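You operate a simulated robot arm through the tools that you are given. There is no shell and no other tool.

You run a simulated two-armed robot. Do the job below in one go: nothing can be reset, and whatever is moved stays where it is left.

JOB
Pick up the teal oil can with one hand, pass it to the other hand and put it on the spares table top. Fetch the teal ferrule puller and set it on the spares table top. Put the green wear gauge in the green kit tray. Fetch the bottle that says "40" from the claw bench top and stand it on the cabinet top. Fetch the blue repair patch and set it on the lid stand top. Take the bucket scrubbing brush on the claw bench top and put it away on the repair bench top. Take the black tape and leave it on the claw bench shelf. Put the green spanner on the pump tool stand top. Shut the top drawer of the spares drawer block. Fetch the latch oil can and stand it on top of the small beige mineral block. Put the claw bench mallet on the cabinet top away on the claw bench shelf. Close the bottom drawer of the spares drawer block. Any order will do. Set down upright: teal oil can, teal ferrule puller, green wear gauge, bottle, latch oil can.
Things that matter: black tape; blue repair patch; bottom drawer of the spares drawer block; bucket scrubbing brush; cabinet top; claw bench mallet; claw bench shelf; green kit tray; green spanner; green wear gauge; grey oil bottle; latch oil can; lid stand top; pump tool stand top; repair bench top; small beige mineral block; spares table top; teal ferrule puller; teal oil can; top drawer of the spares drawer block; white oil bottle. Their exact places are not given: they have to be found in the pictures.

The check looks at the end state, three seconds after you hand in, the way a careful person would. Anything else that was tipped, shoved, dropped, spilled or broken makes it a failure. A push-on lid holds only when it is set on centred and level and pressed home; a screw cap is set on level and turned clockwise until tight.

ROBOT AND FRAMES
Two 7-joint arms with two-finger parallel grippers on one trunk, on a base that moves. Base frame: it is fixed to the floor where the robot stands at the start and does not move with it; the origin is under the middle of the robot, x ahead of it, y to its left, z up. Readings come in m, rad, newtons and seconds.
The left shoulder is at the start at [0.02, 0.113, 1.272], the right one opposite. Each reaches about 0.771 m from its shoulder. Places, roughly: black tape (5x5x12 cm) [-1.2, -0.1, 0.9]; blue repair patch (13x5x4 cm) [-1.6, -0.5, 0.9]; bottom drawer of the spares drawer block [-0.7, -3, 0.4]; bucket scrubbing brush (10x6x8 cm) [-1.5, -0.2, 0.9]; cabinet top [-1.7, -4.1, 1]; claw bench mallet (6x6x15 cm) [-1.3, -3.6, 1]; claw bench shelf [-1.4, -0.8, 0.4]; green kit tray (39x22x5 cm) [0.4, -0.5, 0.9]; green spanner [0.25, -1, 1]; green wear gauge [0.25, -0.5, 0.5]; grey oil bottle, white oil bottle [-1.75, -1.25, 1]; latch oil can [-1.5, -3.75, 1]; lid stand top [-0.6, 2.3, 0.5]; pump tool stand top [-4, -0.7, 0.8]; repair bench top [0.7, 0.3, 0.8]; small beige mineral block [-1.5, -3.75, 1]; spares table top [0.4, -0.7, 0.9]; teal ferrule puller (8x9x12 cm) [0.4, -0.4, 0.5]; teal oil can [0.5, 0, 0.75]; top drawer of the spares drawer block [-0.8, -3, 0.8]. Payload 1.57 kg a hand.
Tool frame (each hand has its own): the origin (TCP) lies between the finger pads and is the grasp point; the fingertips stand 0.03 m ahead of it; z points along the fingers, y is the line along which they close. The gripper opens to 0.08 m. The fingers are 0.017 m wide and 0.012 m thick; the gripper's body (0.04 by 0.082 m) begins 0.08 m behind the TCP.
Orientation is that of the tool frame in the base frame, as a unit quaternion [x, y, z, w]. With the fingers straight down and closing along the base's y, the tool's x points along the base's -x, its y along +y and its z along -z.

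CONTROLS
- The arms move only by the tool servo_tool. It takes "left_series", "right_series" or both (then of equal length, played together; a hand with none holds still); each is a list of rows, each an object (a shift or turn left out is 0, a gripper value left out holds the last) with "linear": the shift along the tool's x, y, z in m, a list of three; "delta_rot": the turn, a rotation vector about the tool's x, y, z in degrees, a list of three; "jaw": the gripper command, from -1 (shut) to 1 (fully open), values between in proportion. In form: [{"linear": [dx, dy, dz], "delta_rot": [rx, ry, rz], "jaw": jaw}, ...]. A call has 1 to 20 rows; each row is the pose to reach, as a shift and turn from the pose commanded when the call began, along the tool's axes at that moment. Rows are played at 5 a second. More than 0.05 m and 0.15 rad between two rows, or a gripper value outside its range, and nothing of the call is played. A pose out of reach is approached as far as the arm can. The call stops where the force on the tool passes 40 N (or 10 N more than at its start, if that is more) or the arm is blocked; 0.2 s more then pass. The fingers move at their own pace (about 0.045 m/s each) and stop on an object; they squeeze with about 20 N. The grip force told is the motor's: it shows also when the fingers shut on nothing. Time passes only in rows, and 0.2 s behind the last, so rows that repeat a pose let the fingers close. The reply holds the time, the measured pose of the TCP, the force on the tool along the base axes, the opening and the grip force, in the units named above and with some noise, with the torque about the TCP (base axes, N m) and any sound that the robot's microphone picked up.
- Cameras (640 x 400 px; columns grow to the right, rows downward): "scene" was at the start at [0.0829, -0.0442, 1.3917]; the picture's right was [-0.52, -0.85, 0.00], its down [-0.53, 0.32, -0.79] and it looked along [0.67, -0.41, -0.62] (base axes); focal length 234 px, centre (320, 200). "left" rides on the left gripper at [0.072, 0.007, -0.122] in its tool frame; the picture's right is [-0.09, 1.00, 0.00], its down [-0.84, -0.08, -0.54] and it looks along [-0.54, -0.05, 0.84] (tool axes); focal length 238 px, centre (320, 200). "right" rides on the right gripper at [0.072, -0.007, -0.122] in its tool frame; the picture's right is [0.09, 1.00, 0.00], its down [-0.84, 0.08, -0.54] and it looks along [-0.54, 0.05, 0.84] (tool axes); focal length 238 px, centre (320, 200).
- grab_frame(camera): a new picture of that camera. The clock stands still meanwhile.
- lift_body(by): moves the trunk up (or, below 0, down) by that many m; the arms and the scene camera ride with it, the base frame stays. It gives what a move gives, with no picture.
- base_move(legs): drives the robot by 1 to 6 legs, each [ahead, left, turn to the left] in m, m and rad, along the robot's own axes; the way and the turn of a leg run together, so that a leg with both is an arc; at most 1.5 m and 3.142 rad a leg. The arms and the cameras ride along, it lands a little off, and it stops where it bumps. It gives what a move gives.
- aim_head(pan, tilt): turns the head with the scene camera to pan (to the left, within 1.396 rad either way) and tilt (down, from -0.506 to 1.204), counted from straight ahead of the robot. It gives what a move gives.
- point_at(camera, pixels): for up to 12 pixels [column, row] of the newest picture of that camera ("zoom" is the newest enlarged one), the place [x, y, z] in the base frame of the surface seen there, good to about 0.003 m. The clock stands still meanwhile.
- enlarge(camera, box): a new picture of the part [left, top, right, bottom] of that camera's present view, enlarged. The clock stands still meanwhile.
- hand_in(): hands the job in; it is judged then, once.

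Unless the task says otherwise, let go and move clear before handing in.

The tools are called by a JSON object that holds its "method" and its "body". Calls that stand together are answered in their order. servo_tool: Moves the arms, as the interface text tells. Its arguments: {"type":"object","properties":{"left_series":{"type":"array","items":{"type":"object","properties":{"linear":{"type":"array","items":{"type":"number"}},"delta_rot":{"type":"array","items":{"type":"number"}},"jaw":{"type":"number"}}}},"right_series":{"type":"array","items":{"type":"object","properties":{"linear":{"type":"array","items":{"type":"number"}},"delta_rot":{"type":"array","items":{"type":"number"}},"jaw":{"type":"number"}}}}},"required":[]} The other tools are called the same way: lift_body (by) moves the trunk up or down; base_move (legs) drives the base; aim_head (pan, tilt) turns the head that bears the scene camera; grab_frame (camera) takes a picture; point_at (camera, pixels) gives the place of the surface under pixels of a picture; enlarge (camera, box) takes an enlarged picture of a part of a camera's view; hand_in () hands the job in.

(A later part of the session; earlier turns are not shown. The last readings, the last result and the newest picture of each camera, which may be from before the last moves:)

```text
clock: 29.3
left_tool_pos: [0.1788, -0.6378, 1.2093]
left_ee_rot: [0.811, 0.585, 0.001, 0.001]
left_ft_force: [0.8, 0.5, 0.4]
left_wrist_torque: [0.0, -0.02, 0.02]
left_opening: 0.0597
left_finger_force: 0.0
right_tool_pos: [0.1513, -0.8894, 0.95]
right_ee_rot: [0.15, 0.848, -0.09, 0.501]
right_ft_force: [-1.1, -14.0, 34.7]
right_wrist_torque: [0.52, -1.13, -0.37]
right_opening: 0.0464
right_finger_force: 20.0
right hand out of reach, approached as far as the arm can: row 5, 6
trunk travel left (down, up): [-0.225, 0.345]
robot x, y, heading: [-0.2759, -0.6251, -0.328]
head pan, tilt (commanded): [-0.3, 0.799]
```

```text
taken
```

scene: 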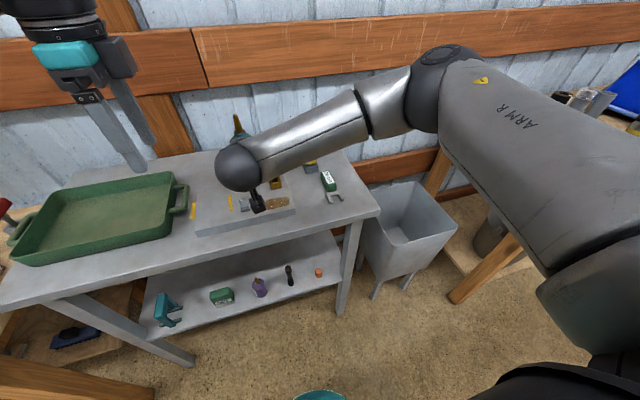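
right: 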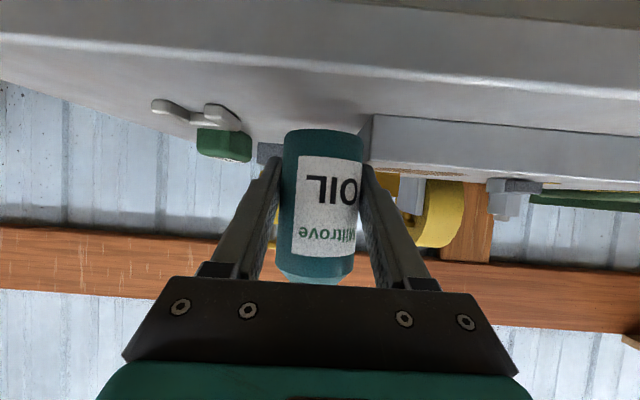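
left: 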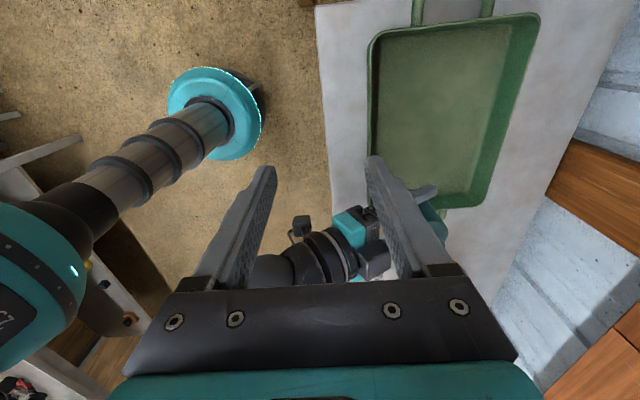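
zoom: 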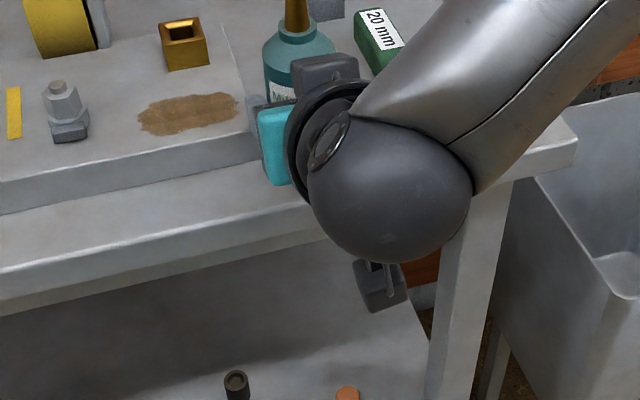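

There is a 35 N upward contact force with the TCP at z 0.95, likely the can bottom or finger catching the slab's right end (right pic 372,120). I'll back up and measure the slab's end.

{"method": "servo_tool", "body": {"right_series": [{"linear": [-0.02, 0, -0.0115], "jaw": -1}, {"linear": [-0.035, 0, -0.02], "jaw": -1}]}}

{"method": "enlarge", "body": {"camera": "scene", "box": [220, 140, 400, 260]}}

{"method": "point_at", "body": {"camera": "zoom", "pixels": [[150, 150], [200, 140], [230, 60], [240, 110], [100, 190], [200, 175], [240, 180], [250, 200], [200, 200], [60, 240], [500, 170], [555, 130]]}}

{"method": "enlarge", "body": {"camera": "right", "box": [200, 20, 480, 200]}}

{"method": "point_at", "body": {"camera": "zoom", "pixels": [[300, 200], [180, 100], [400, 220], [400, 290], [390, 225], [385, 300], [100, 240], [60, 290]]}}

```text
clock: 29.9
left_tool_pos: [0.1814, -0.6362, 1.2065]
left_ee_rot: [0.811, 0.585, 0.0, -0.001]
left_ft_force: [-0.2, 0.2, 1.1]
left_wrist_torque: [0.01, 0.02, -0.04]
left_opening: 0.06
left_finger_force: 0.0
right_tool_pos: [0.1476, -0.8804, 0.978]
right_ee_rot: [0.138, 0.857, -0.079, 0.491]
right_ft_force: [-0.6, 0.0, -2.1]
right_wrist_torque: [0.02, -0.01, 0.03]
right_opening: 0.0465
right_finger_force: 20.0
trunk travel left (down, up): [-0.225, 0.345]
robot x, y, heading: [-0.2721, -0.6212, -0.329]
head pan, tilt (commanded): [-0.3, 0.799]
```

```text
3.33 times, centred on (310, 200) of scene
```

zoom: 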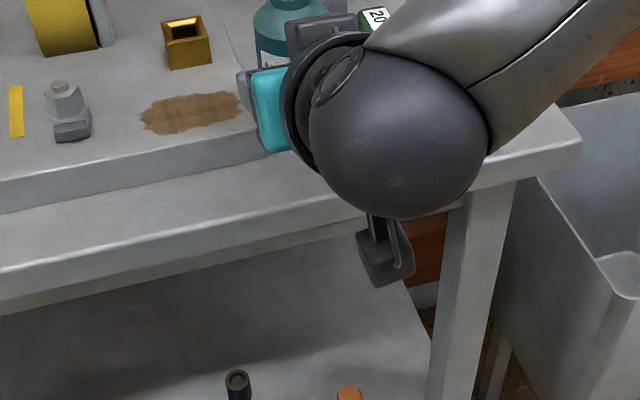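

```text
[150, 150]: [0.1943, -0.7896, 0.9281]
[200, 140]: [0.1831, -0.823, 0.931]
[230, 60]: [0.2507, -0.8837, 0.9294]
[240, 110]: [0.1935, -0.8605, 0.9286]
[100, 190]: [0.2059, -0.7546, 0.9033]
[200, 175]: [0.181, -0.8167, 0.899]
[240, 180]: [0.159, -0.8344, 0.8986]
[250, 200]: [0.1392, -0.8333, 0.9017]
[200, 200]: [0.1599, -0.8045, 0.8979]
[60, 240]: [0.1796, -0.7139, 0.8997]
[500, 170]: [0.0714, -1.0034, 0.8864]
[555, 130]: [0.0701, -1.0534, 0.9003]
```

```text
2.22 times, centred on (340, 110) of right
```

zoom: 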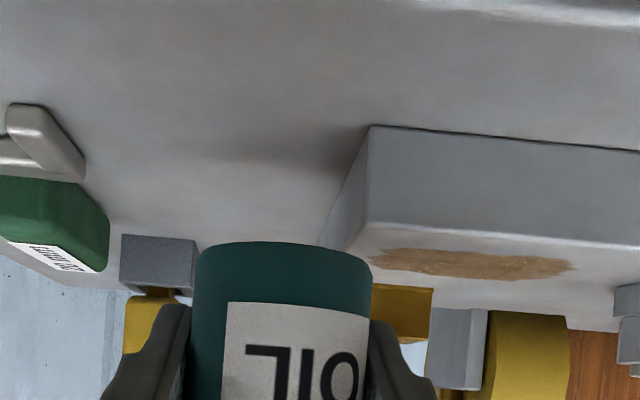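

```text
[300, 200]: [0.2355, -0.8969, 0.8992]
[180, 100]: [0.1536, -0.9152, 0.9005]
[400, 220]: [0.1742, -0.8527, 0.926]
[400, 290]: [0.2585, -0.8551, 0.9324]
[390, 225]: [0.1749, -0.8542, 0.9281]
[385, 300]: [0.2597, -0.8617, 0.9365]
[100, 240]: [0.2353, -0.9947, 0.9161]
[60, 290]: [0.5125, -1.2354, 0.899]
```

The slab top is z 0.93 and its right end is at table-u≈0.62, so the left finger was landing on it. I'll measure the spanner jaw tips to see how much room there is to the right.

{"method": "enlarge", "body": {"camera": "right", "box": [120, 20, 320, 145]}}

{"method": "point_at", "body": {"camera": "zoom", "pixels": [[270, 160], [340, 200], [280, 140], [100, 120], [60, 110], [130, 150], [230, 200], [300, 150], [330, 180], [400, 150], [300, 100], [350, 250]]}}

```text
3.20 times, centred on (220, 82) of right
```

zoom: 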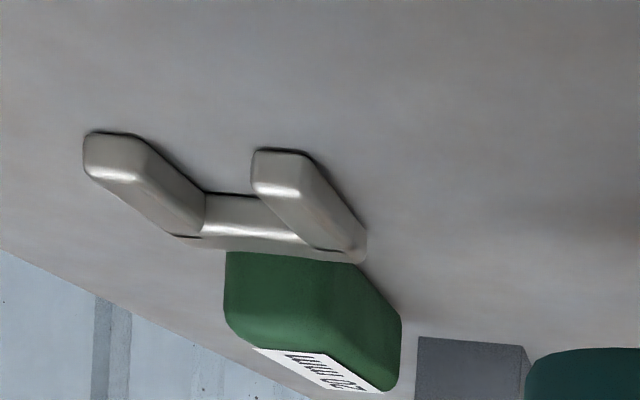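

```text
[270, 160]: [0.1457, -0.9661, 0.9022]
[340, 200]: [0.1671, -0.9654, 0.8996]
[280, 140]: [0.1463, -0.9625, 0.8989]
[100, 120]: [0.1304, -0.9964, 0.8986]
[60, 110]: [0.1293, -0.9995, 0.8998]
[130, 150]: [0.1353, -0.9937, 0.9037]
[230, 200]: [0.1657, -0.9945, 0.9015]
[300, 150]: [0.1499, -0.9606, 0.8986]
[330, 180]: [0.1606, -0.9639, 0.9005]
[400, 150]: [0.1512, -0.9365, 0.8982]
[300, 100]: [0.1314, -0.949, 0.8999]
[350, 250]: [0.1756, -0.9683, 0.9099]
```

The free gap is 11 cm between slab end (u 0.622) and spanner tip (u 0.733). I'll centre the can there, then lower with the trunk.

{"method": "servo_tool", "body": {"right_series": [{"linear": [0, -0.014, 0.001], "jaw": -1}, {"linear": [-0.001, -0.0265, 0.002]}, {"linear": [-0.001, -0.0265, 0.002]}]}}

{"method": "lift_body", "body": {"by": -0.035}}

{"method": "grab_frame", "body": {"camera": "right"}}

```text
clock: 30.7
left_tool_pos: [0.1811, -0.6365, 1.2069]
left_ee_rot: [0.811, 0.585, 0.0, 0.0]
left_ft_force: [-0.4, -1.0, 0.7]
left_wrist_torque: [-0.01, 0.02, 0.01]
left_opening: 0.0599
left_finger_force: 0.1
right_tool_pos: [0.1422, -0.908, 0.9799]
right_ee_rot: [0.139, 0.856, -0.08, 0.492]
right_ft_force: [0.3, -0.3, -1.1]
right_wrist_torque: [0.0, 0.01, 0.01]
right_opening: 0.0466
right_finger_force: 19.7
trunk travel left (down, up): [-0.225, 0.345]
robot x, y, heading: [-0.2796, -0.6277, -0.326]
head pan, tilt (commanded): [-0.3, 0.799]
```

```text
clock: 31.5
left_tool_pos: [0.1817, -0.6359, 1.1724]
left_ee_rot: [0.811, 0.585, 0.0, 0.0]
left_ft_force: [0.0, -0.4, -0.7]
left_wrist_torque: [-0.03, -0.01, -0.02]
left_opening: 0.06
left_finger_force: 0.0
right_tool_pos: [0.142, -0.9079, 0.9441]
right_ee_rot: [0.139, 0.855, -0.08, 0.493]
right_ft_force: [0.1, 0.5, -1.2]
right_wrist_torque: [0.0, 0.0, 0.02]
right_opening: 0.0464
right_finger_force: 19.6
trunk travel left (down, up): [-0.19, 0.38]
robot x, y, heading: [-0.274, -0.6233, -0.322]
head pan, tilt (commanded): [-0.3, 0.799]
```

```text
taken
```

right: 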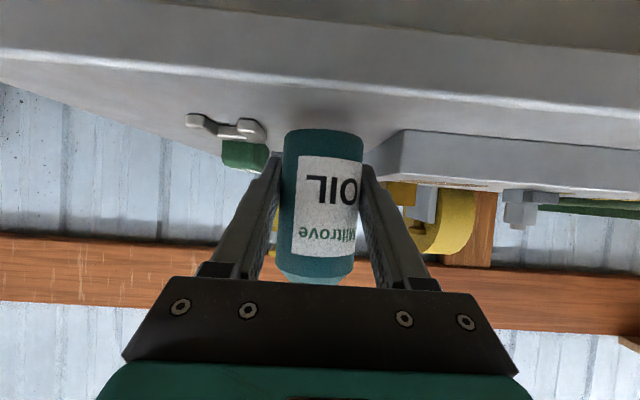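

The can bottom is about 1.5 cm above the table with clear space both sides. I'll lower the trunk another 1 cm, then a few mm until contact.

{"method": "lift_body", "body": {"by": -0.01}}

{"method": "lift_body", "body": {"by": -0.004}}

```text
clock: 32.1
left_tool_pos: [0.1804, -0.6357, 1.162]
left_ee_rot: [0.811, 0.585, 0.001, 0.0]
left_ft_force: [0.2, 0.0, 0.5]
left_wrist_torque: [0.02, -0.03, 0.03]
left_opening: 0.0602
left_finger_force: 0.0
right_tool_pos: [0.1427, -0.909, 0.9345]
right_ee_rot: [0.14, 0.855, -0.081, 0.494]
right_ft_force: [-0.1, -0.4, -0.5]
right_wrist_torque: [0.01, -0.01, -0.04]
right_opening: 0.0462
right_finger_force: 19.7
trunk travel left (down, up): [-0.18, 0.39]
robot x, y, heading: [-0.2762, -0.6266, -0.326]
head pan, tilt (commanded): [-0.3, 0.799]
```

```text
clock: 32.6
left_tool_pos: [0.1816, -0.6358, 1.1589]
left_ee_rot: [0.811, 0.585, 0.0, 0.0]
left_ft_force: [-0.2, -0.6, -1.5]
left_wrist_torque: [0.03, -0.03, -0.01]
left_opening: 0.0599
left_finger_force: 0.1
right_tool_pos: [0.142, -0.9083, 0.9316]
right_ee_rot: [0.139, 0.855, -0.08, 0.493]
right_ft_force: [0.0, 0.6, 0.2]
right_wrist_torque: [0.02, 0.06, -0.01]
right_opening: 0.0461
right_finger_force: 20.1
trunk travel left (down, up): [-0.176, 0.394]
robot x, y, heading: [-0.2756, -0.6265, -0.323]
head pan, tilt (commanded): [-0.3, 0.799]
```

The weight reading dropped to ~0, suggesting first contact. I'll lower another 2 mm and check.

{"method": "lift_body", "body": {"by": -0.002}}

{"method": "enlarge", "body": {"camera": "right", "box": [240, 90, 400, 190]}}

```text
clock: 33.1
left_tool_pos: [0.1791, -0.6358, 1.1564]
left_ee_rot: [0.811, 0.585, 0.0, 0.0]
left_ft_force: [0.9, -0.5, 0.2]
left_wrist_torque: [0.01, 0.01, 0.04]
left_opening: 0.0601
left_finger_force: 0.0
right_tool_pos: [0.1415, -0.9086, 0.931]
right_ee_rot: [0.14, 0.853, -0.081, 0.496]
right_ft_force: [-2.1, -1.5, 11.9]
right_wrist_torque: [0.05, 0.34, 0.04]
right_opening: 0.0463
right_finger_force: 20.0
trunk travel left (down, up): [-0.174, 0.396]
robot x, y, heading: [-0.2787, -0.6228, -0.321]
head pan, tilt (commanded): [-0.3, 0.799]
```

```text
4.00 times, centred on (320, 140) of right
```

zoom: 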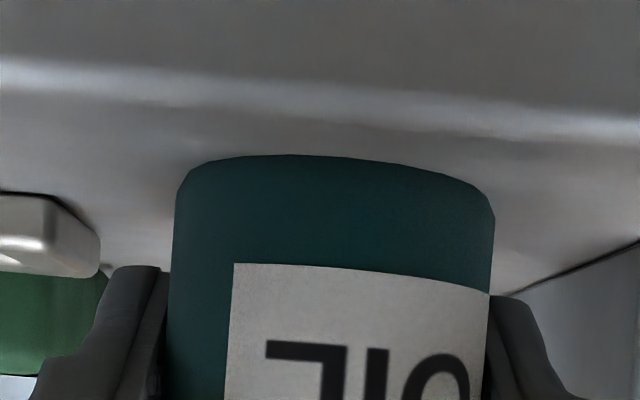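

Contact is firm (12 N) and the can stands level. I'll open the right gripper partially and then back the base straight away.

{"method": "servo_tool", "body": {"right_series": [{"jaw": 0.4}, {"jaw": 0.4}, {"jaw": 0.4}, {"jaw": 0.4}]}}

{"method": "grab_frame", "body": {"camera": "right"}}

```text
clock: 34.1
left_tool_pos: [0.1817, -0.6366, 1.1557]
left_ee_rot: [0.811, 0.585, 0.0, 0.0]
left_ft_force: [0.2, 0.3, -0.1]
left_wrist_torque: [0.02, -0.02, -0.01]
left_opening: 0.0601
left_finger_force: 0.1
right_tool_pos: [0.1424, -0.9089, 0.9293]
right_ee_rot: [0.14, 0.855, -0.081, 0.493]
right_ft_force: [0.0, 0.4, 0.6]
right_wrist_torque: [0.01, -0.03, -0.02]
right_opening: 0.0562
right_finger_force: 0.1
trunk travel left (down, up): [-0.174, 0.396]
robot x, y, heading: [-0.2779, -0.6252, -0.326]
head pan, tilt (commanded): [-0.3, 0.799]
```

```text
taken
```

right: 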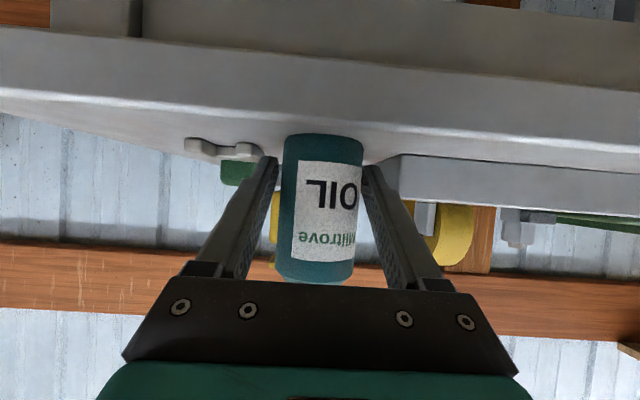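

Fingers are clear on both sides (gaps at cols 278 and 366). I'll back the base off 0.16 m.

{"method": "base_move", "body": {"legs": [[-0.16, 0, 0]]}}

{"method": "grab_frame", "body": {"camera": "scene"}}

{"method": "grab_frame", "body": {"camera": "right"}}

```text
clock: 35.5
left_tool_pos: [0.0241, -0.5834, 1.157]
left_ee_rot: [0.81, 0.586, 0.001, -0.001]
left_ft_force: [1.2, -0.1, 0.0]
left_wrist_torque: [-0.03, -0.01, 0.0]
left_opening: 0.06
left_finger_force: 0.1
right_tool_pos: [-0.0144, -0.8566, 0.9285]
right_ee_rot: [0.14, 0.854, -0.081, 0.494]
right_ft_force: [0.1, 0.5, 0.1]
right_wrist_torque: [-0.02, 0.0, -0.02]
right_opening: 0.056
right_finger_force: 0.1
trunk travel left (down, up): [-0.174, 0.396]
robot x, y, heading: [-0.4307, -0.5735, -0.318]
head pan, tilt (commanded): [-0.3, 0.799]
```

```text
taken
```

scene: 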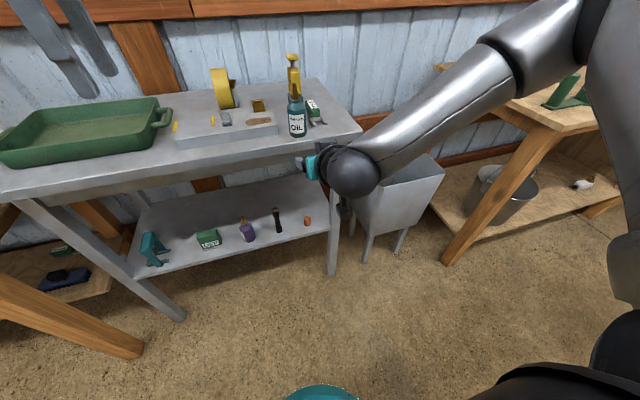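

```text
taken
```

right: 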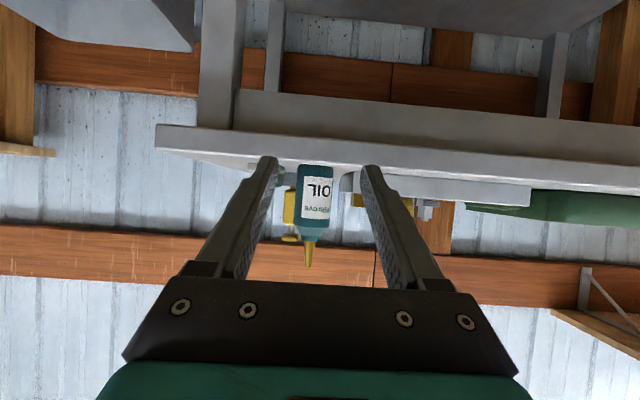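

The oil can stands alone at (296,120). Next the shelf: I'll enlarge the gauge (208,240) and puller (152,248) to measure them.

{"method": "enlarge", "body": {"camera": "scene", "box": [180, 215, 260, 265]}}

{"method": "point_at", "body": {"camera": "zoom", "pixels": [[130, 160], [290, 130], [145, 200], [330, 160], [230, 120], [170, 240], [320, 200], [160, 265], [350, 230], [250, 300], [200, 150], [270, 180]]}}

{"method": "enlarge", "body": {"camera": "scene", "box": [120, 220, 200, 270]}}

{"method": "point_at", "body": {"camera": "zoom", "pixels": [[160, 160], [230, 110], [200, 150], [180, 250], [380, 300], [260, 370], [310, 320], [370, 220], [300, 230], [330, 180], [100, 330], [420, 370]]}}

```text
8.00 times, centred on (220, 240) of scene
```

zoom: 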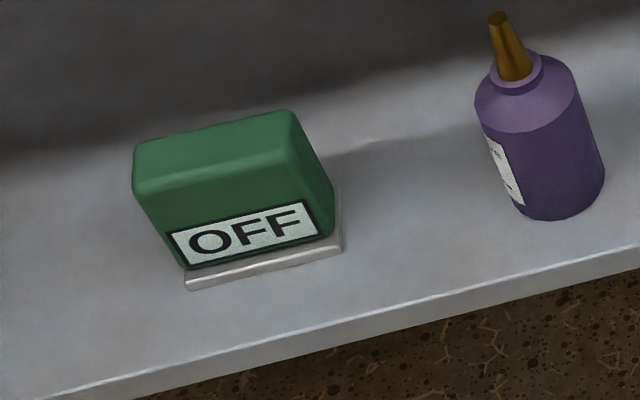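

```text
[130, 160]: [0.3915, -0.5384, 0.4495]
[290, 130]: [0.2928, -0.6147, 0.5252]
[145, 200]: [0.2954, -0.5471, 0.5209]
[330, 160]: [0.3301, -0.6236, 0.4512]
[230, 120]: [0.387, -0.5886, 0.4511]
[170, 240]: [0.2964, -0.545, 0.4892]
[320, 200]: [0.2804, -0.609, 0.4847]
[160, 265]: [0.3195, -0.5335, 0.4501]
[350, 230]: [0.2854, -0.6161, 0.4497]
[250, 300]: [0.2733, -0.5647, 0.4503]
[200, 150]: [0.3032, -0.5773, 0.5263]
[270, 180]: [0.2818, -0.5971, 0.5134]
```

```text
8.00 times, centred on (160, 245) of scene
```

zoom: 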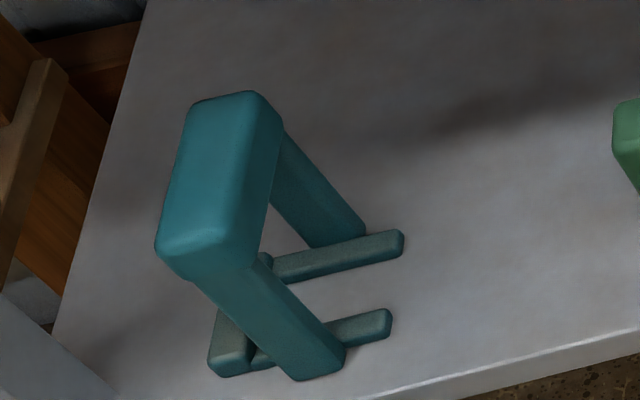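

```text
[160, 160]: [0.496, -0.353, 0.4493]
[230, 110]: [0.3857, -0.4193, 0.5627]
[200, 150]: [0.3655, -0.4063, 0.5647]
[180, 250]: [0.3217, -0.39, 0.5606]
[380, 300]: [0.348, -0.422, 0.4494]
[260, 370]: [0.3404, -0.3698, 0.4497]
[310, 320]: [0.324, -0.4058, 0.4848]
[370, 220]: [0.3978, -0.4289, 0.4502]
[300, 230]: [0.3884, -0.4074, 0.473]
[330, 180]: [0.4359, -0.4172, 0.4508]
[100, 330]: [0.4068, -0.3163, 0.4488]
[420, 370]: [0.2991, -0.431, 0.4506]
```

The gauge is a block about 6.6 cm wide, 7.7 cm tall at [0.30,-0.58], and the puller is a U-frame at [0.36,-0.40]. I'll reposition the base, then lower the trunk to reach the shelf from the front.

{"method": "base_move", "body": {"legs": [[-0.06, 0.3, 0.065]]}}

{"method": "lift_body", "body": {"by": -0.17}}

{"method": "servo_tool", "body": {"right_series": [{"delta_rot": [0, 7, 0], "jaw": 1}, {"linear": [0.02, 0, 0.02], "delta_rot": [0, 15, 0]}, {"linear": [0.04, 0, 0.04], "delta_rot": [0, 15, 0]}, {"linear": [0.07, 0, 0.06], "delta_rot": [0, 15, 0]}, {"linear": [0.1, 0, 0.08], "delta_rot": [0, 15, 0]}]}}

{"method": "grab_frame", "body": {"camera": "scene"}}

{"method": "grab_frame", "body": {"camera": "right"}}

```text
clock: 37.7
left_tool_pos: [0.06, -0.2427, 1.1568]
left_ee_rot: [0.795, 0.606, 0.0, 0.0]
left_ft_force: [-0.4, 0.1, -0.1]
left_wrist_torque: [-0.02, 0.0, 0.01]
left_opening: 0.0602
left_finger_force: 0.0
right_tool_pos: [0.034, -0.5164, 0.9286]
right_ee_rot: [0.117, 0.858, -0.067, 0.495]
right_ft_force: [0.7, 0.5, 0.0]
right_wrist_torque: [-0.01, 0.0, -0.01]
right_opening: 0.056
right_finger_force: 0.1
trunk travel left (down, up): [-0.174, 0.396]
robot x, y, heading: [-0.398, -0.2551, -0.272]
head pan, tilt (commanded): [-0.3, 0.799]
```

```text
clock: 39.6
left_tool_pos: [0.0589, -0.2416, 0.986]
left_ee_rot: [0.796, 0.606, 0.0, 0.0]
left_ft_force: [0.5, 0.3, -0.3]
left_wrist_torque: [-0.03, 0.01, -0.01]
left_opening: 0.0598
left_finger_force: 0.1
right_tool_pos: [0.0342, -0.5159, 0.7586]
right_ee_rot: [0.117, 0.858, -0.067, 0.496]
right_ft_force: [0.1, -0.5, 0.0]
right_wrist_torque: [0.04, -0.02, 0.02]
right_opening: 0.0557
right_finger_force: 0.0
trunk travel left (down, up): [-0.004, 0.566]
robot x, y, heading: [-0.3998, -0.2519, -0.272]
head pan, tilt (commanded): [-0.3, 0.799]
```

```text
clock: 40.8
left_tool_pos: [0.0601, -0.242, 0.986]
left_ee_rot: [0.795, 0.606, 0.0, 0.0]
left_ft_force: [-0.1, 0.3, -0.3]
left_wrist_torque: [0.01, 0.03, 0.01]
left_opening: 0.0599
left_finger_force: 0.1
right_tool_pos: [0.0534, -0.5209, 0.6299]
right_ee_rot: [0.125, 0.915, -0.051, 0.379]
right_ft_force: [-0.9, -0.1, 0.4]
right_wrist_torque: [-0.01, -0.04, 0.01]
right_opening: 0.08
right_finger_force: 0.0
trunk travel left (down, up): [-0.004, 0.566]
robot x, y, heading: [-0.4013, -0.256, -0.271]
head pan, tilt (commanded): [-0.3, 0.799]
```

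```text
taken
```

scene: 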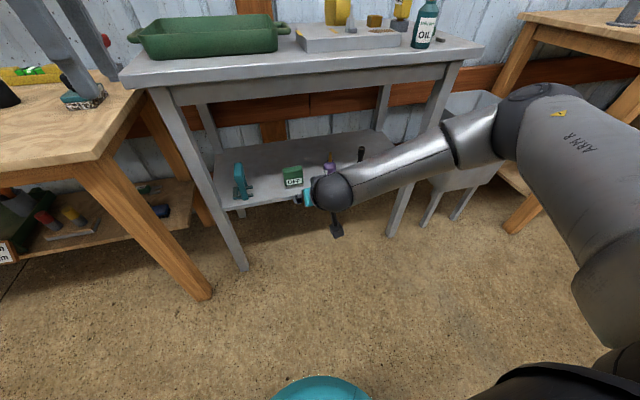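

```text
taken
```

right: 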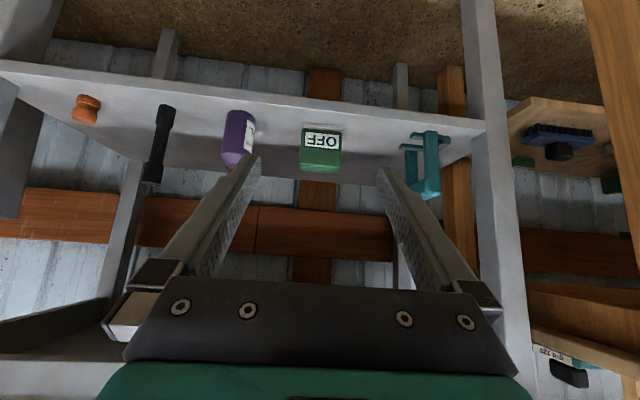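

The right camera sees the gauge centred at (320,148). I'll measure it precisely from here.

{"method": "enlarge", "body": {"camera": "right", "box": [280, 115, 360, 180]}}

{"method": "point_at", "body": {"camera": "zoom", "pixels": [[170, 120], [440, 120], [180, 330], [440, 340], [180, 250], [470, 260], [300, 300], [300, 200], [150, 70], [470, 80], [300, 400], [220, 420]]}}

```text
6.15 times, centred on (320, 148) of right
```

zoom: 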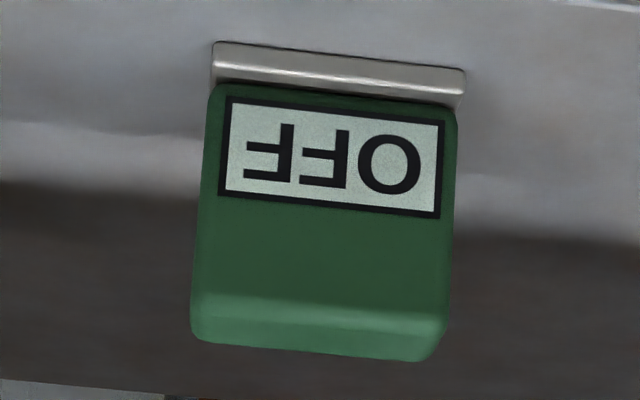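

```text
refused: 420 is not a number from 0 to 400
```

{"method": "point_at", "body": {"camera": "zoom", "pixels": [[215, 130], [445, 160], [205, 230], [440, 250], [195, 330], [435, 345], [320, 325], [320, 345], [320, 240], [220, 60], [455, 85], [310, 320]]}}

```text
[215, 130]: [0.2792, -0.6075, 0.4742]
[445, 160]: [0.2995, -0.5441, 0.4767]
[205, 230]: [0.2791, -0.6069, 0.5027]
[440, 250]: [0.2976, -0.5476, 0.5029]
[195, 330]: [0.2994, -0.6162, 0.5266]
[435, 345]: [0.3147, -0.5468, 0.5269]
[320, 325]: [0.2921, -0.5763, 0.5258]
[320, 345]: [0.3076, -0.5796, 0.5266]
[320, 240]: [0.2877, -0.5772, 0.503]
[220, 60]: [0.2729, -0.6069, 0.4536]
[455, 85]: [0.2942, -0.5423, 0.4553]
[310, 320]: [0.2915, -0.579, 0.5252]
```

The gauge's front centre is [0.289,-0.576], yaw about -16.5°, width about 7 cm. I'll lower the hand in front of the shelf, align, then drive forward 0.185 m.

{"method": "servo_tool", "body": {"right_series": [{"linear": [0.03, 0.003, 0.03], "delta_rot": [0.3, 0, 0.3], "jaw": 1}, {"linear": [0.06, 0.006, 0.06], "delta_rot": [0.6, 0, 0.6]}, {"linear": [0.0925, 0.01, 0.0925], "delta_rot": [0.6, 0, 0.6]}, {"linear": [0.0925, 0.01, 0.0925], "delta_rot": [0.6, 0, 0.6]}]}}

{"method": "base_move", "body": {"legs": [[0.185, 0, 0]]}}

{"method": "grab_frame", "body": {"camera": "right"}}

{"method": "point_at", "body": {"camera": "right", "pixels": [[300, 130], [340, 130], [320, 120], [320, 150], [290, 150], [350, 150]]}}

```text
clock: 41.8
left_tool_pos: [0.0583, -0.2423, 0.9867]
left_ee_rot: [0.795, 0.606, 0.0, 0.0]
left_ft_force: [0.7, -1.1, -0.7]
left_wrist_torque: [-0.01, 0.01, 0.03]
left_opening: 0.0597
left_finger_force: 0.1
right_tool_pos: [0.0552, -0.5136, 0.5572]
right_ee_rot: [0.131, 0.915, -0.054, 0.377]
right_ft_force: [-0.6, -0.2, -0.3]
right_wrist_torque: [-0.02, 0.01, 0.0]
right_opening: 0.0803
right_finger_force: 0.1
right hand out of reach, approached as far as the arm can: row 2, 3, 4
trunk travel left (down, up): [-0.004, 0.566]
robot x, y, heading: [-0.3959, -0.2562, -0.272]
head pan, tilt (commanded): [-0.3, 0.799]
```

```text
clock: 43.4
left_tool_pos: [0.2391, -0.2908, 0.9865]
left_ee_rot: [0.794, 0.608, 0.0, 0.0]
left_ft_force: [-0.3, 0.5, -0.3]
left_wrist_torque: [-0.03, 0.03, 0.01]
left_opening: 0.0601
left_finger_force: 0.0
right_tool_pos: [0.234, -0.5615, 0.5578]
right_ee_rot: [0.131, 0.916, -0.055, 0.376]
right_ft_force: [-0.5, 0.7, 0.5]
right_wrist_torque: [-0.02, 0.01, 0.0]
right_opening: 0.0798
right_finger_force: 0.1
trunk travel left (down, up): [-0.004, 0.566]
robot x, y, heading: [-0.2225, -0.3014, -0.275]
head pan, tilt (commanded): [-0.3, 0.799]
```

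```text
taken
```

right: 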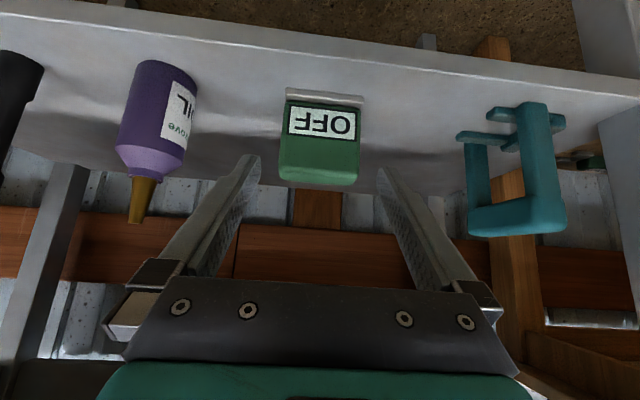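

```text
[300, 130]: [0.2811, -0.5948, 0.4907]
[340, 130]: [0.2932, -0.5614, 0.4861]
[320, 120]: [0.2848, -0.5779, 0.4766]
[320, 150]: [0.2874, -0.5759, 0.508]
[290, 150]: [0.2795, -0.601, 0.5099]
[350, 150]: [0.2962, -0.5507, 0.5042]
```

The hand stopped at z 0.558 because the arm is too folded; stretching further should allow lower. I'll back the base 0.09 m and reach forward and down with the arm.

{"method": "base_move", "body": {"legs": [[-0.09, 0, 0]]}}

{"method": "servo_tool", "body": {"right_series": [{"linear": [0, 0, 0.03], "delta_rot": [0.5, 0, 0.5], "jaw": 1}, {"linear": [0, 0, 0.06], "delta_rot": [0.9, 0, 0.9]}, {"linear": [0, 0, 0.085], "delta_rot": [0.9, 0, 0.9]}, {"linear": [0, 0, 0.085], "delta_rot": [0.9, 0, 0.9]}]}}

{"method": "grab_frame", "body": {"camera": "right"}}

{"method": "grab_frame", "body": {"camera": "scene"}}

```text
clock: 44.4
left_tool_pos: [0.1562, -0.2679, 0.9857]
left_ee_rot: [0.794, 0.608, 0.0, 0.0]
left_ft_force: [-0.1, -0.9, -0.4]
left_wrist_torque: [0.0, 0.01, 0.01]
left_opening: 0.0601
left_finger_force: 0.0
right_tool_pos: [0.1521, -0.5394, 0.557]
right_ee_rot: [0.131, 0.916, -0.054, 0.376]
right_ft_force: [1.1, -0.8, 0.3]
right_wrist_torque: [-0.01, -0.03, 0.0]
right_opening: 0.0804
right_finger_force: 0.0
trunk travel left (down, up): [-0.004, 0.566]
robot x, y, heading: [-0.2997, -0.2766, -0.269]
head pan, tilt (commanded): [-0.3, 0.799]
```

```text
clock: 45.4
left_tool_pos: [0.1553, -0.2681, 0.9862]
left_ee_rot: [0.794, 0.608, 0.0, -0.001]
left_ft_force: [-0.3, 0.8, -0.3]
left_wrist_torque: [0.0, -0.03, 0.02]
left_opening: 0.0599
left_finger_force: 0.1
right_tool_pos: [0.2105, -0.5563, 0.4977]
right_ee_rot: [0.14, 0.914, -0.058, 0.376]
right_ft_force: [0.3, 0.4, 0.5]
right_wrist_torque: [-0.01, -0.03, -0.02]
right_opening: 0.08
right_finger_force: 0.1
trunk travel left (down, up): [-0.004, 0.566]
robot x, y, heading: [-0.3033, -0.279, -0.267]
head pan, tilt (commanded): [-0.3, 0.799]
```

```text
taken
```

right: 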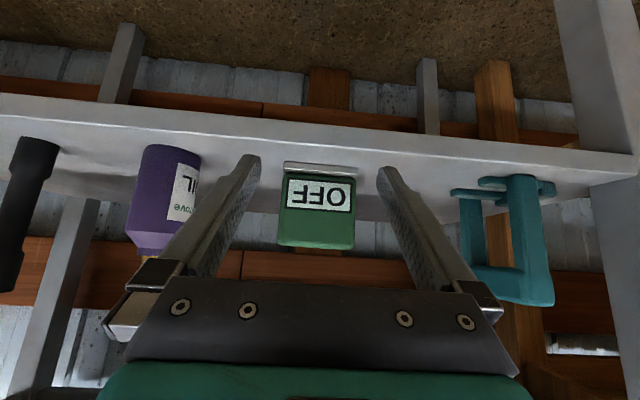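

```text
taken
```

scene: 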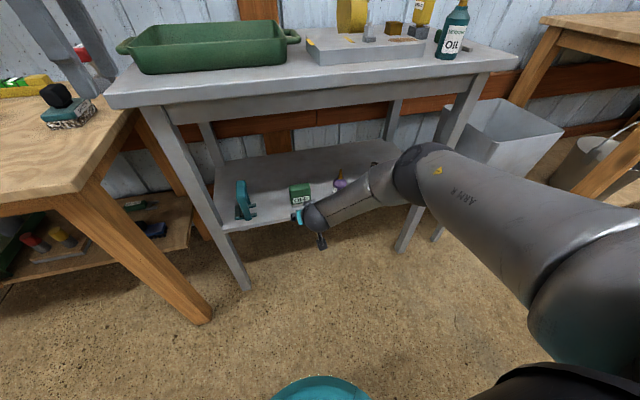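

The hand is at z 0.498 with the gauge ahead between the fingers. I'll re-measure its edges from this view for lateral centring.

{"method": "enlarge", "body": {"camera": "right", "box": [240, 150, 400, 250]}}

{"method": "point_at", "body": {"camera": "zoom", "pixels": [[165, 150], [455, 170], [190, 200], [420, 200], [160, 250], [455, 280], [175, 60], [465, 85], [200, 300], [420, 330]]}}

```text
4.00 times, centred on (320, 200) of right
```

zoom: 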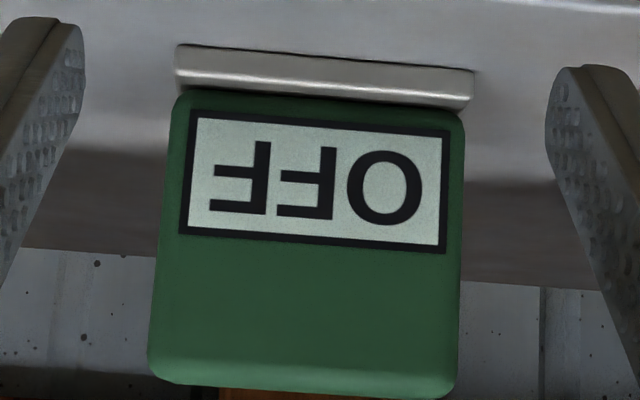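

```text
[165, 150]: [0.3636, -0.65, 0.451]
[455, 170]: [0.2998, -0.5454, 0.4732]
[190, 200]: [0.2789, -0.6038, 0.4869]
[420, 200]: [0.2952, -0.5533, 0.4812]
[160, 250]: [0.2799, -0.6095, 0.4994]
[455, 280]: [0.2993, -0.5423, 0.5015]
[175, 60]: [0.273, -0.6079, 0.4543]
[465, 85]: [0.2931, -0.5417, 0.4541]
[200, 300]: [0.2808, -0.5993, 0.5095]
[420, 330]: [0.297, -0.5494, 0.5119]
```

The gauge is about 7.2 cm wide, so centring matters: I'll shift left 4 mm and advance 5 cm, then check finger clearances.

{"method": "servo_tool", "body": {"right_series": [{"linear": [-0.012, 0.004, 0.012], "jaw": 1}, {"linear": [-0.024, 0.004, 0.024]}, {"linear": [-0.035, 0.004, 0.035]}, {"linear": [-0.035, 0.004, 0.035]}]}}

{"method": "enlarge", "body": {"camera": "right", "box": [220, 130, 420, 255]}}

```text
clock: 46.4
left_tool_pos: [0.1558, -0.2679, 0.9856]
left_ee_rot: [0.795, 0.607, 0.0, 0.0]
left_ft_force: [0.6, -0.5, 0.1]
left_wrist_torque: [-0.01, 0.02, 0.04]
left_opening: 0.0602
left_finger_force: 0.0
right_tool_pos: [0.2561, -0.5674, 0.498]
right_ee_rot: [0.141, 0.914, -0.058, 0.376]
right_ft_force: [-0.4, 0.3, 0.4]
right_wrist_torque: [0.0, 0.0, 0.0]
right_opening: 0.0801
right_finger_force: 0.1
trunk travel left (down, up): [-0.004, 0.566]
robot x, y, heading: [-0.3019, -0.2813, -0.264]
head pan, tilt (commanded): [-0.3, 0.799]
```

```text
3.20 times, centred on (320, 192) of right
```

zoom: 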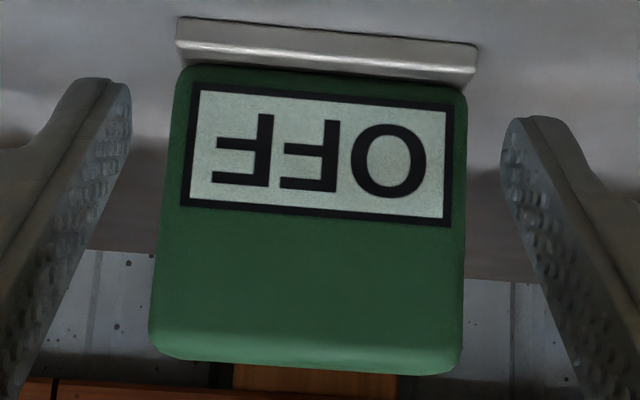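

Fingertips sit at zoom x≈130 and 503 with the gauge edges at 172 and 466 – well centred. I'll advance 4.8 cm more and close.

{"method": "servo_tool", "body": {"right_series": [{"linear": [-0.012, 0, 0.012], "jaw": 1}, {"linear": [-0.024, 0, 0.024]}, {"linear": [-0.034, 0, 0.034]}, {"linear": [-0.034, 0, 0.034]}]}}

{"method": "enlarge", "body": {"camera": "right", "box": [200, 120, 440, 270]}}

```text
clock: 47.4
left_tool_pos: [0.1551, -0.2679, 0.9865]
left_ee_rot: [0.794, 0.608, 0.0, 0.001]
left_ft_force: [1.0, 0.7, 0.3]
left_wrist_torque: [-0.01, -0.01, -0.01]
left_opening: 0.0598
left_finger_force: 0.1
right_tool_pos: [0.2763, -0.5775, 0.4956]
right_ee_rot: [0.14, 0.915, -0.058, 0.375]
right_ft_force: [-0.8, -0.3, 0.3]
right_wrist_torque: [0.01, 0.0, -0.02]
right_opening: 0.0801
right_finger_force: 0.1
right hand out of reach, approached as far as the arm can: row 2, 3, 4
trunk travel left (down, up): [-0.004, 0.566]
robot x, y, heading: [-0.2997, -0.2828, -0.273]
head pan, tilt (commanded): [-0.3, 0.799]
```

```text
2.67 times, centred on (320, 195) of right
```

zoom: 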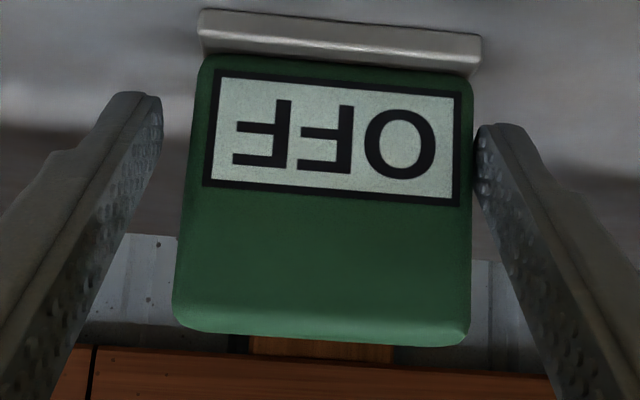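

The arm ran out of reach and drifted right (right gap gone at zoom 473). I'll back the hand 3 cm, move the base 6 cm ahead, and re-centre.

{"method": "servo_tool", "body": {"right_series": [{"linear": [0.011, 0.004, -0.011], "jaw": 1}, {"linear": [0.022, 0.004, -0.022]}, {"linear": [0.05, 0.004, -0.05]}, {"linear": [0.07, 0.004, -0.07]}, {"linear": [0.07, 0.004, -0.07]}]}}

{"method": "base_move", "body": {"legs": [[0.06, 0, 0]]}}

{"method": "enlarge", "body": {"camera": "right", "box": [220, 130, 420, 255]}}

```text
clock: 48.6
left_tool_pos: [0.1548, -0.268, 0.9869]
left_ee_rot: [0.794, 0.608, 0.0, 0.0]
left_ft_force: [0.1, 1.0, -0.3]
left_wrist_torque: [-0.03, 0.03, 0.01]
left_opening: 0.0599
left_finger_force: 0.1
right_tool_pos: [0.184, -0.5435, 0.4946]
right_ee_rot: [0.14, 0.914, -0.058, 0.376]
right_ft_force: [-0.4, -0.6, -0.3]
right_wrist_torque: [-0.02, 0.0, 0.02]
right_opening: 0.0803
right_finger_force: 0.1
trunk travel left (down, up): [-0.004, 0.566]
robot x, y, heading: [-0.3013, -0.2786, -0.268]
head pan, tilt (commanded): [-0.3, 0.799]
```

```text
clock: 49.6
left_tool_pos: [0.2126, -0.2832, 0.9867]
left_ee_rot: [0.794, 0.607, 0.0, 0.0]
left_ft_force: [-0.3, 0.3, -0.6]
left_wrist_torque: [-0.01, 0.02, -0.02]
left_opening: 0.0598
left_finger_force: 0.1
right_tool_pos: [0.2429, -0.559, 0.4938]
right_ee_rot: [0.14, 0.914, -0.058, 0.376]
right_ft_force: [-0.4, 0.2, -0.4]
right_wrist_torque: [0.02, -0.02, 0.0]
right_opening: 0.0799
right_finger_force: 0.0
trunk travel left (down, up): [-0.004, 0.566]
robot x, y, heading: [-0.2418, -0.2944, -0.271]
head pan, tilt (commanded): [-0.3, 0.799]
```

```text
3.20 times, centred on (320, 192) of right
```

zoom: 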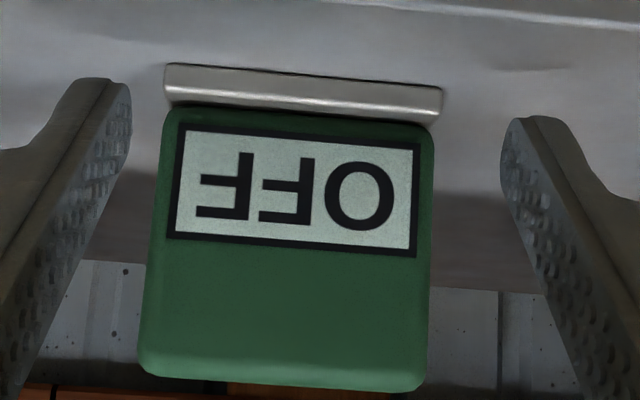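

The hand is now 3.5 mm too far left (gauge 157–435 vs fingers 130–503). I'll correct and advance 3 cm, then check once more.

{"method": "servo_tool", "body": {"right_series": [{"linear": [-0.01, -0.0035, 0.006], "jaw": 1}, {"linear": [-0.024, -0.0035, 0.018]}, {"linear": [-0.024, -0.0035, 0.018]}]}}

{"method": "enlarge", "body": {"camera": "right", "box": [220, 130, 420, 255]}}

```text
clock: 50.4
left_tool_pos: [0.2131, -0.2841, 0.9882]
left_ee_rot: [0.795, 0.607, 0.0, 0.0]
left_ft_force: [0.3, -0.2, -0.3]
left_wrist_torque: [0.01, 0.01, 0.02]
left_opening: 0.0601
left_finger_force: 0.1
right_tool_pos: [0.2703, -0.5714, 0.4991]
right_ee_rot: [0.14, 0.915, -0.058, 0.375]
right_ft_force: [-0.3, -1.4, -0.2]
right_wrist_torque: [0.0, -0.02, 0.01]
right_opening: 0.0799
right_finger_force: 0.1
trunk travel left (down, up): [-0.004, 0.566]
robot x, y, heading: [-0.2453, -0.2998, -0.266]
head pan, tilt (commanded): [-0.3, 0.799]
```

```text
3.20 times, centred on (320, 192) of right
```

zoom: 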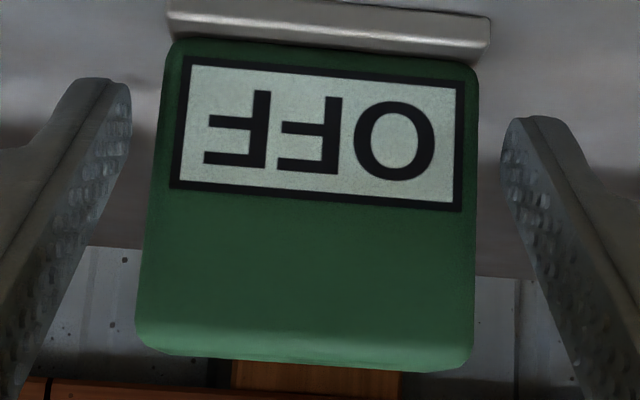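

Gaps are 35 px left and 26 px right — good. I'll advance 3.4 cm and close on the gauge.

{"method": "servo_tool", "body": {"right_series": [{"linear": [-0.008, 0.001, 0.008], "jaw": 1}, {"linear": [-0.016, 0.001, 0.016]}, {"linear": [-0.024, 0.001, 0.024]}, {"linear": [-0.024, 0.001, 0.024]}, {"linear": [-0.024, 0.001, 0.024], "jaw": -1}, {"linear": [-0.024, 0.001, 0.024], "jaw": -1}, {"linear": [-0.024, 0.001, 0.024], "jaw": -1}]}}

{"method": "grab_frame", "body": {"camera": "right"}}

```text
clock: 52.0
left_tool_pos: [0.2133, -0.2831, 0.9862]
left_ee_rot: [0.795, 0.607, 0.0, 0.0]
left_ft_force: [0.8, 0.6, 0.1]
left_wrist_torque: [0.01, 0.01, 0.02]
left_opening: 0.0597
left_finger_force: 0.1
right_tool_pos: [0.3008, -0.5809, 0.4991]
right_ee_rot: [0.14, 0.914, -0.059, 0.376]
right_ft_force: [1.1, 0.8, 0.1]
right_wrist_torque: [-0.05, -0.02, 0.03]
right_opening: 0.0721
right_finger_force: 19.9
trunk travel left (down, up): [-0.004, 0.566]
robot x, y, heading: [-0.246, -0.2954, -0.269]
head pan, tilt (commanded): [-0.3, 0.799]
```

```text
taken
```

right: 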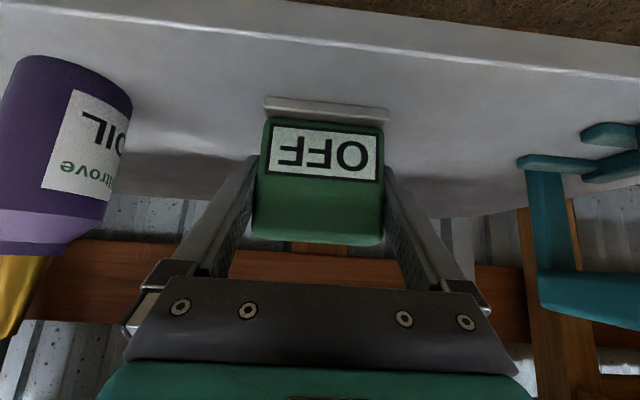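

Gripped (opening 0.072). I'll lift 3 cm with the trunk, back out from under the table, then raise.

{"method": "lift_body", "body": {"by": 0.03}}

{"method": "base_move", "body": {"legs": [[-0.3, 0, 0]]}}

{"method": "lift_body", "body": {"by": 0.53}}

{"method": "grab_frame", "body": {"camera": "scene"}}

{"method": "grab_frame", "body": {"camera": "right"}}

```text
clock: 52.8
left_tool_pos: [0.2121, -0.2835, 1.0163]
left_ee_rot: [0.794, 0.608, 0.0, 0.001]
left_ft_force: [-0.4, 0.4, 1.0]
left_wrist_torque: [-0.02, 0.01, -0.01]
left_opening: 0.06
left_finger_force: 0.1
right_tool_pos: [0.3017, -0.5817, 0.5281]
right_ee_rot: [0.14, 0.914, -0.059, 0.376]
right_ft_force: [-0.3, 0.8, -2.8]
right_wrist_torque: [0.0, -0.03, 0.0]
right_opening: 0.0722
right_finger_force: 19.2
trunk travel left (down, up): [-0.034, 0.536]
robot x, y, heading: [-0.2443, -0.2967, -0.261]
head pan, tilt (commanded): [-0.3, 0.799]
```

```text
clock: 54.8
left_tool_pos: [-0.0792, -0.2025, 1.0169]
left_ee_rot: [0.794, 0.608, 0.0, 0.0]
left_ft_force: [0.3, -0.3, 0.2]
left_wrist_torque: [0.02, 0.03, -0.01]
left_opening: 0.0598
left_finger_force: 0.0
right_tool_pos: [0.008, -0.5014, 0.5282]
right_ee_rot: [0.14, 0.914, -0.059, 0.376]
right_ft_force: [0.7, 0.6, -1.5]
right_wrist_torque: [-0.04, 0.02, 0.01]
right_opening: 0.072
right_finger_force: 20.5
trunk travel left (down, up): [-0.034, 0.536]
robot x, y, heading: [-0.536, -0.2178, -0.267]
head pan, tilt (commanded): [-0.3, 0.799]
```

```text
refused: 0.53 is not a number from -0.4 to 0.4
```

```text
taken
```

scene: 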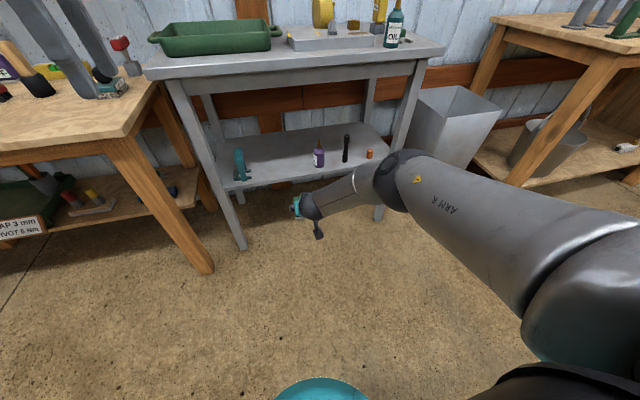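

```text
taken
```

right: 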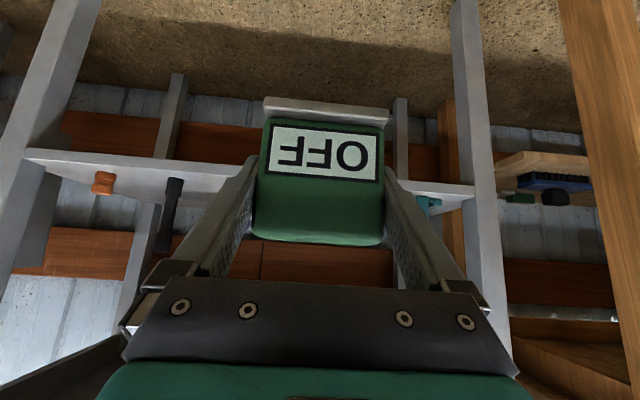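

The gauge is out from under the table, held upright. I'll raise the trunk in two steps, then aim the head at the tray.

{"method": "lift_body", "body": {"by": 0.4}}

{"method": "lift_body", "body": {"by": 0.13}}

{"method": "aim_head", "body": {"pan": -0.1, "tilt": 0.85}}

{"method": "grab_frame", "body": {"camera": "scene"}}

```text
clock: 58.6
left_tool_pos: [-0.0801, -0.2039, 1.4157]
left_ee_rot: [0.795, 0.607, 0.0, 0.0]
left_ft_force: [-0.1, -1.0, -0.6]
left_wrist_torque: [0.0, 0.03, 0.03]
left_opening: 0.0599
left_finger_force: 0.2
right_tool_pos: [0.0084, -0.5016, 0.9277]
right_ee_rot: [0.14, 0.915, -0.058, 0.375]
right_ft_force: [0.3, 0.0, -2.6]
right_wrist_torque: [-0.03, 0.0, 0.03]
right_opening: 0.0719
right_finger_force: 20.7
trunk travel left (down, up): [-0.434, 0.136]
robot x, y, heading: [-0.534, -0.2157, -0.268]
head pan, tilt (commanded): [-0.3, 0.799]
```

```text
clock: 60.2
left_tool_pos: [-0.0792, -0.2036, 1.547]
left_ee_rot: [0.795, 0.607, 0.0, 0.0]
left_ft_force: [-0.6, 0.4, 0.4]
left_wrist_torque: [-0.03, 0.02, -0.01]
left_opening: 0.06
left_finger_force: 0.1
right_tool_pos: [0.0089, -0.5015, 1.0577]
right_ee_rot: [0.14, 0.915, -0.057, 0.375]
right_ft_force: [0.4, -0.3, -1.7]
right_wrist_torque: [0.01, 0.02, 0.03]
right_opening: 0.0718
right_finger_force: 20.1
trunk travel left (down, up): [-0.564, 0.006]
robot x, y, heading: [-0.536, -0.2155, -0.273]
head pan, tilt (commanded): [-0.3, 0.799]
```

```text
clock: 61.0
left_tool_pos: [-0.0788, -0.2038, 1.5464]
left_ee_rot: [0.795, 0.607, 0.0, -0.001]
left_ft_force: [0.3, 0.0, 0.6]
left_wrist_torque: [0.0, -0.02, -0.03]
left_opening: 0.06
left_finger_force: 0.1
right_tool_pos: [0.0075, -0.502, 1.0582]
right_ee_rot: [0.141, 0.914, -0.058, 0.375]
right_ft_force: [-1.1, 0.4, -1.5]
right_wrist_torque: [-0.04, -0.03, 0.01]
right_opening: 0.072
right_finger_force: 20.2
trunk travel left (down, up): [-0.564, 0.006]
robot x, y, heading: [-0.5419, -0.2176, -0.269]
head pan, tilt (commanded): [-0.099, 0.85]
```

```text
taken
```

scene: 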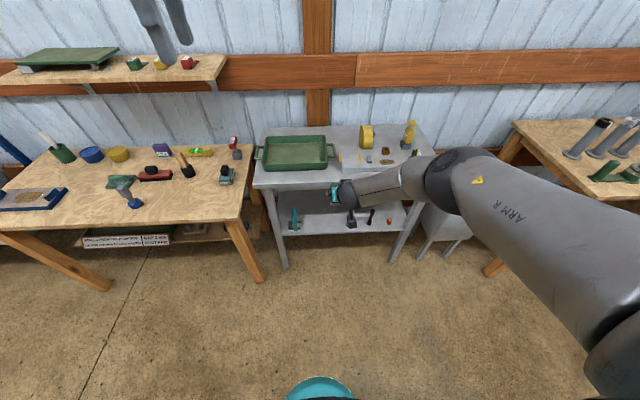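

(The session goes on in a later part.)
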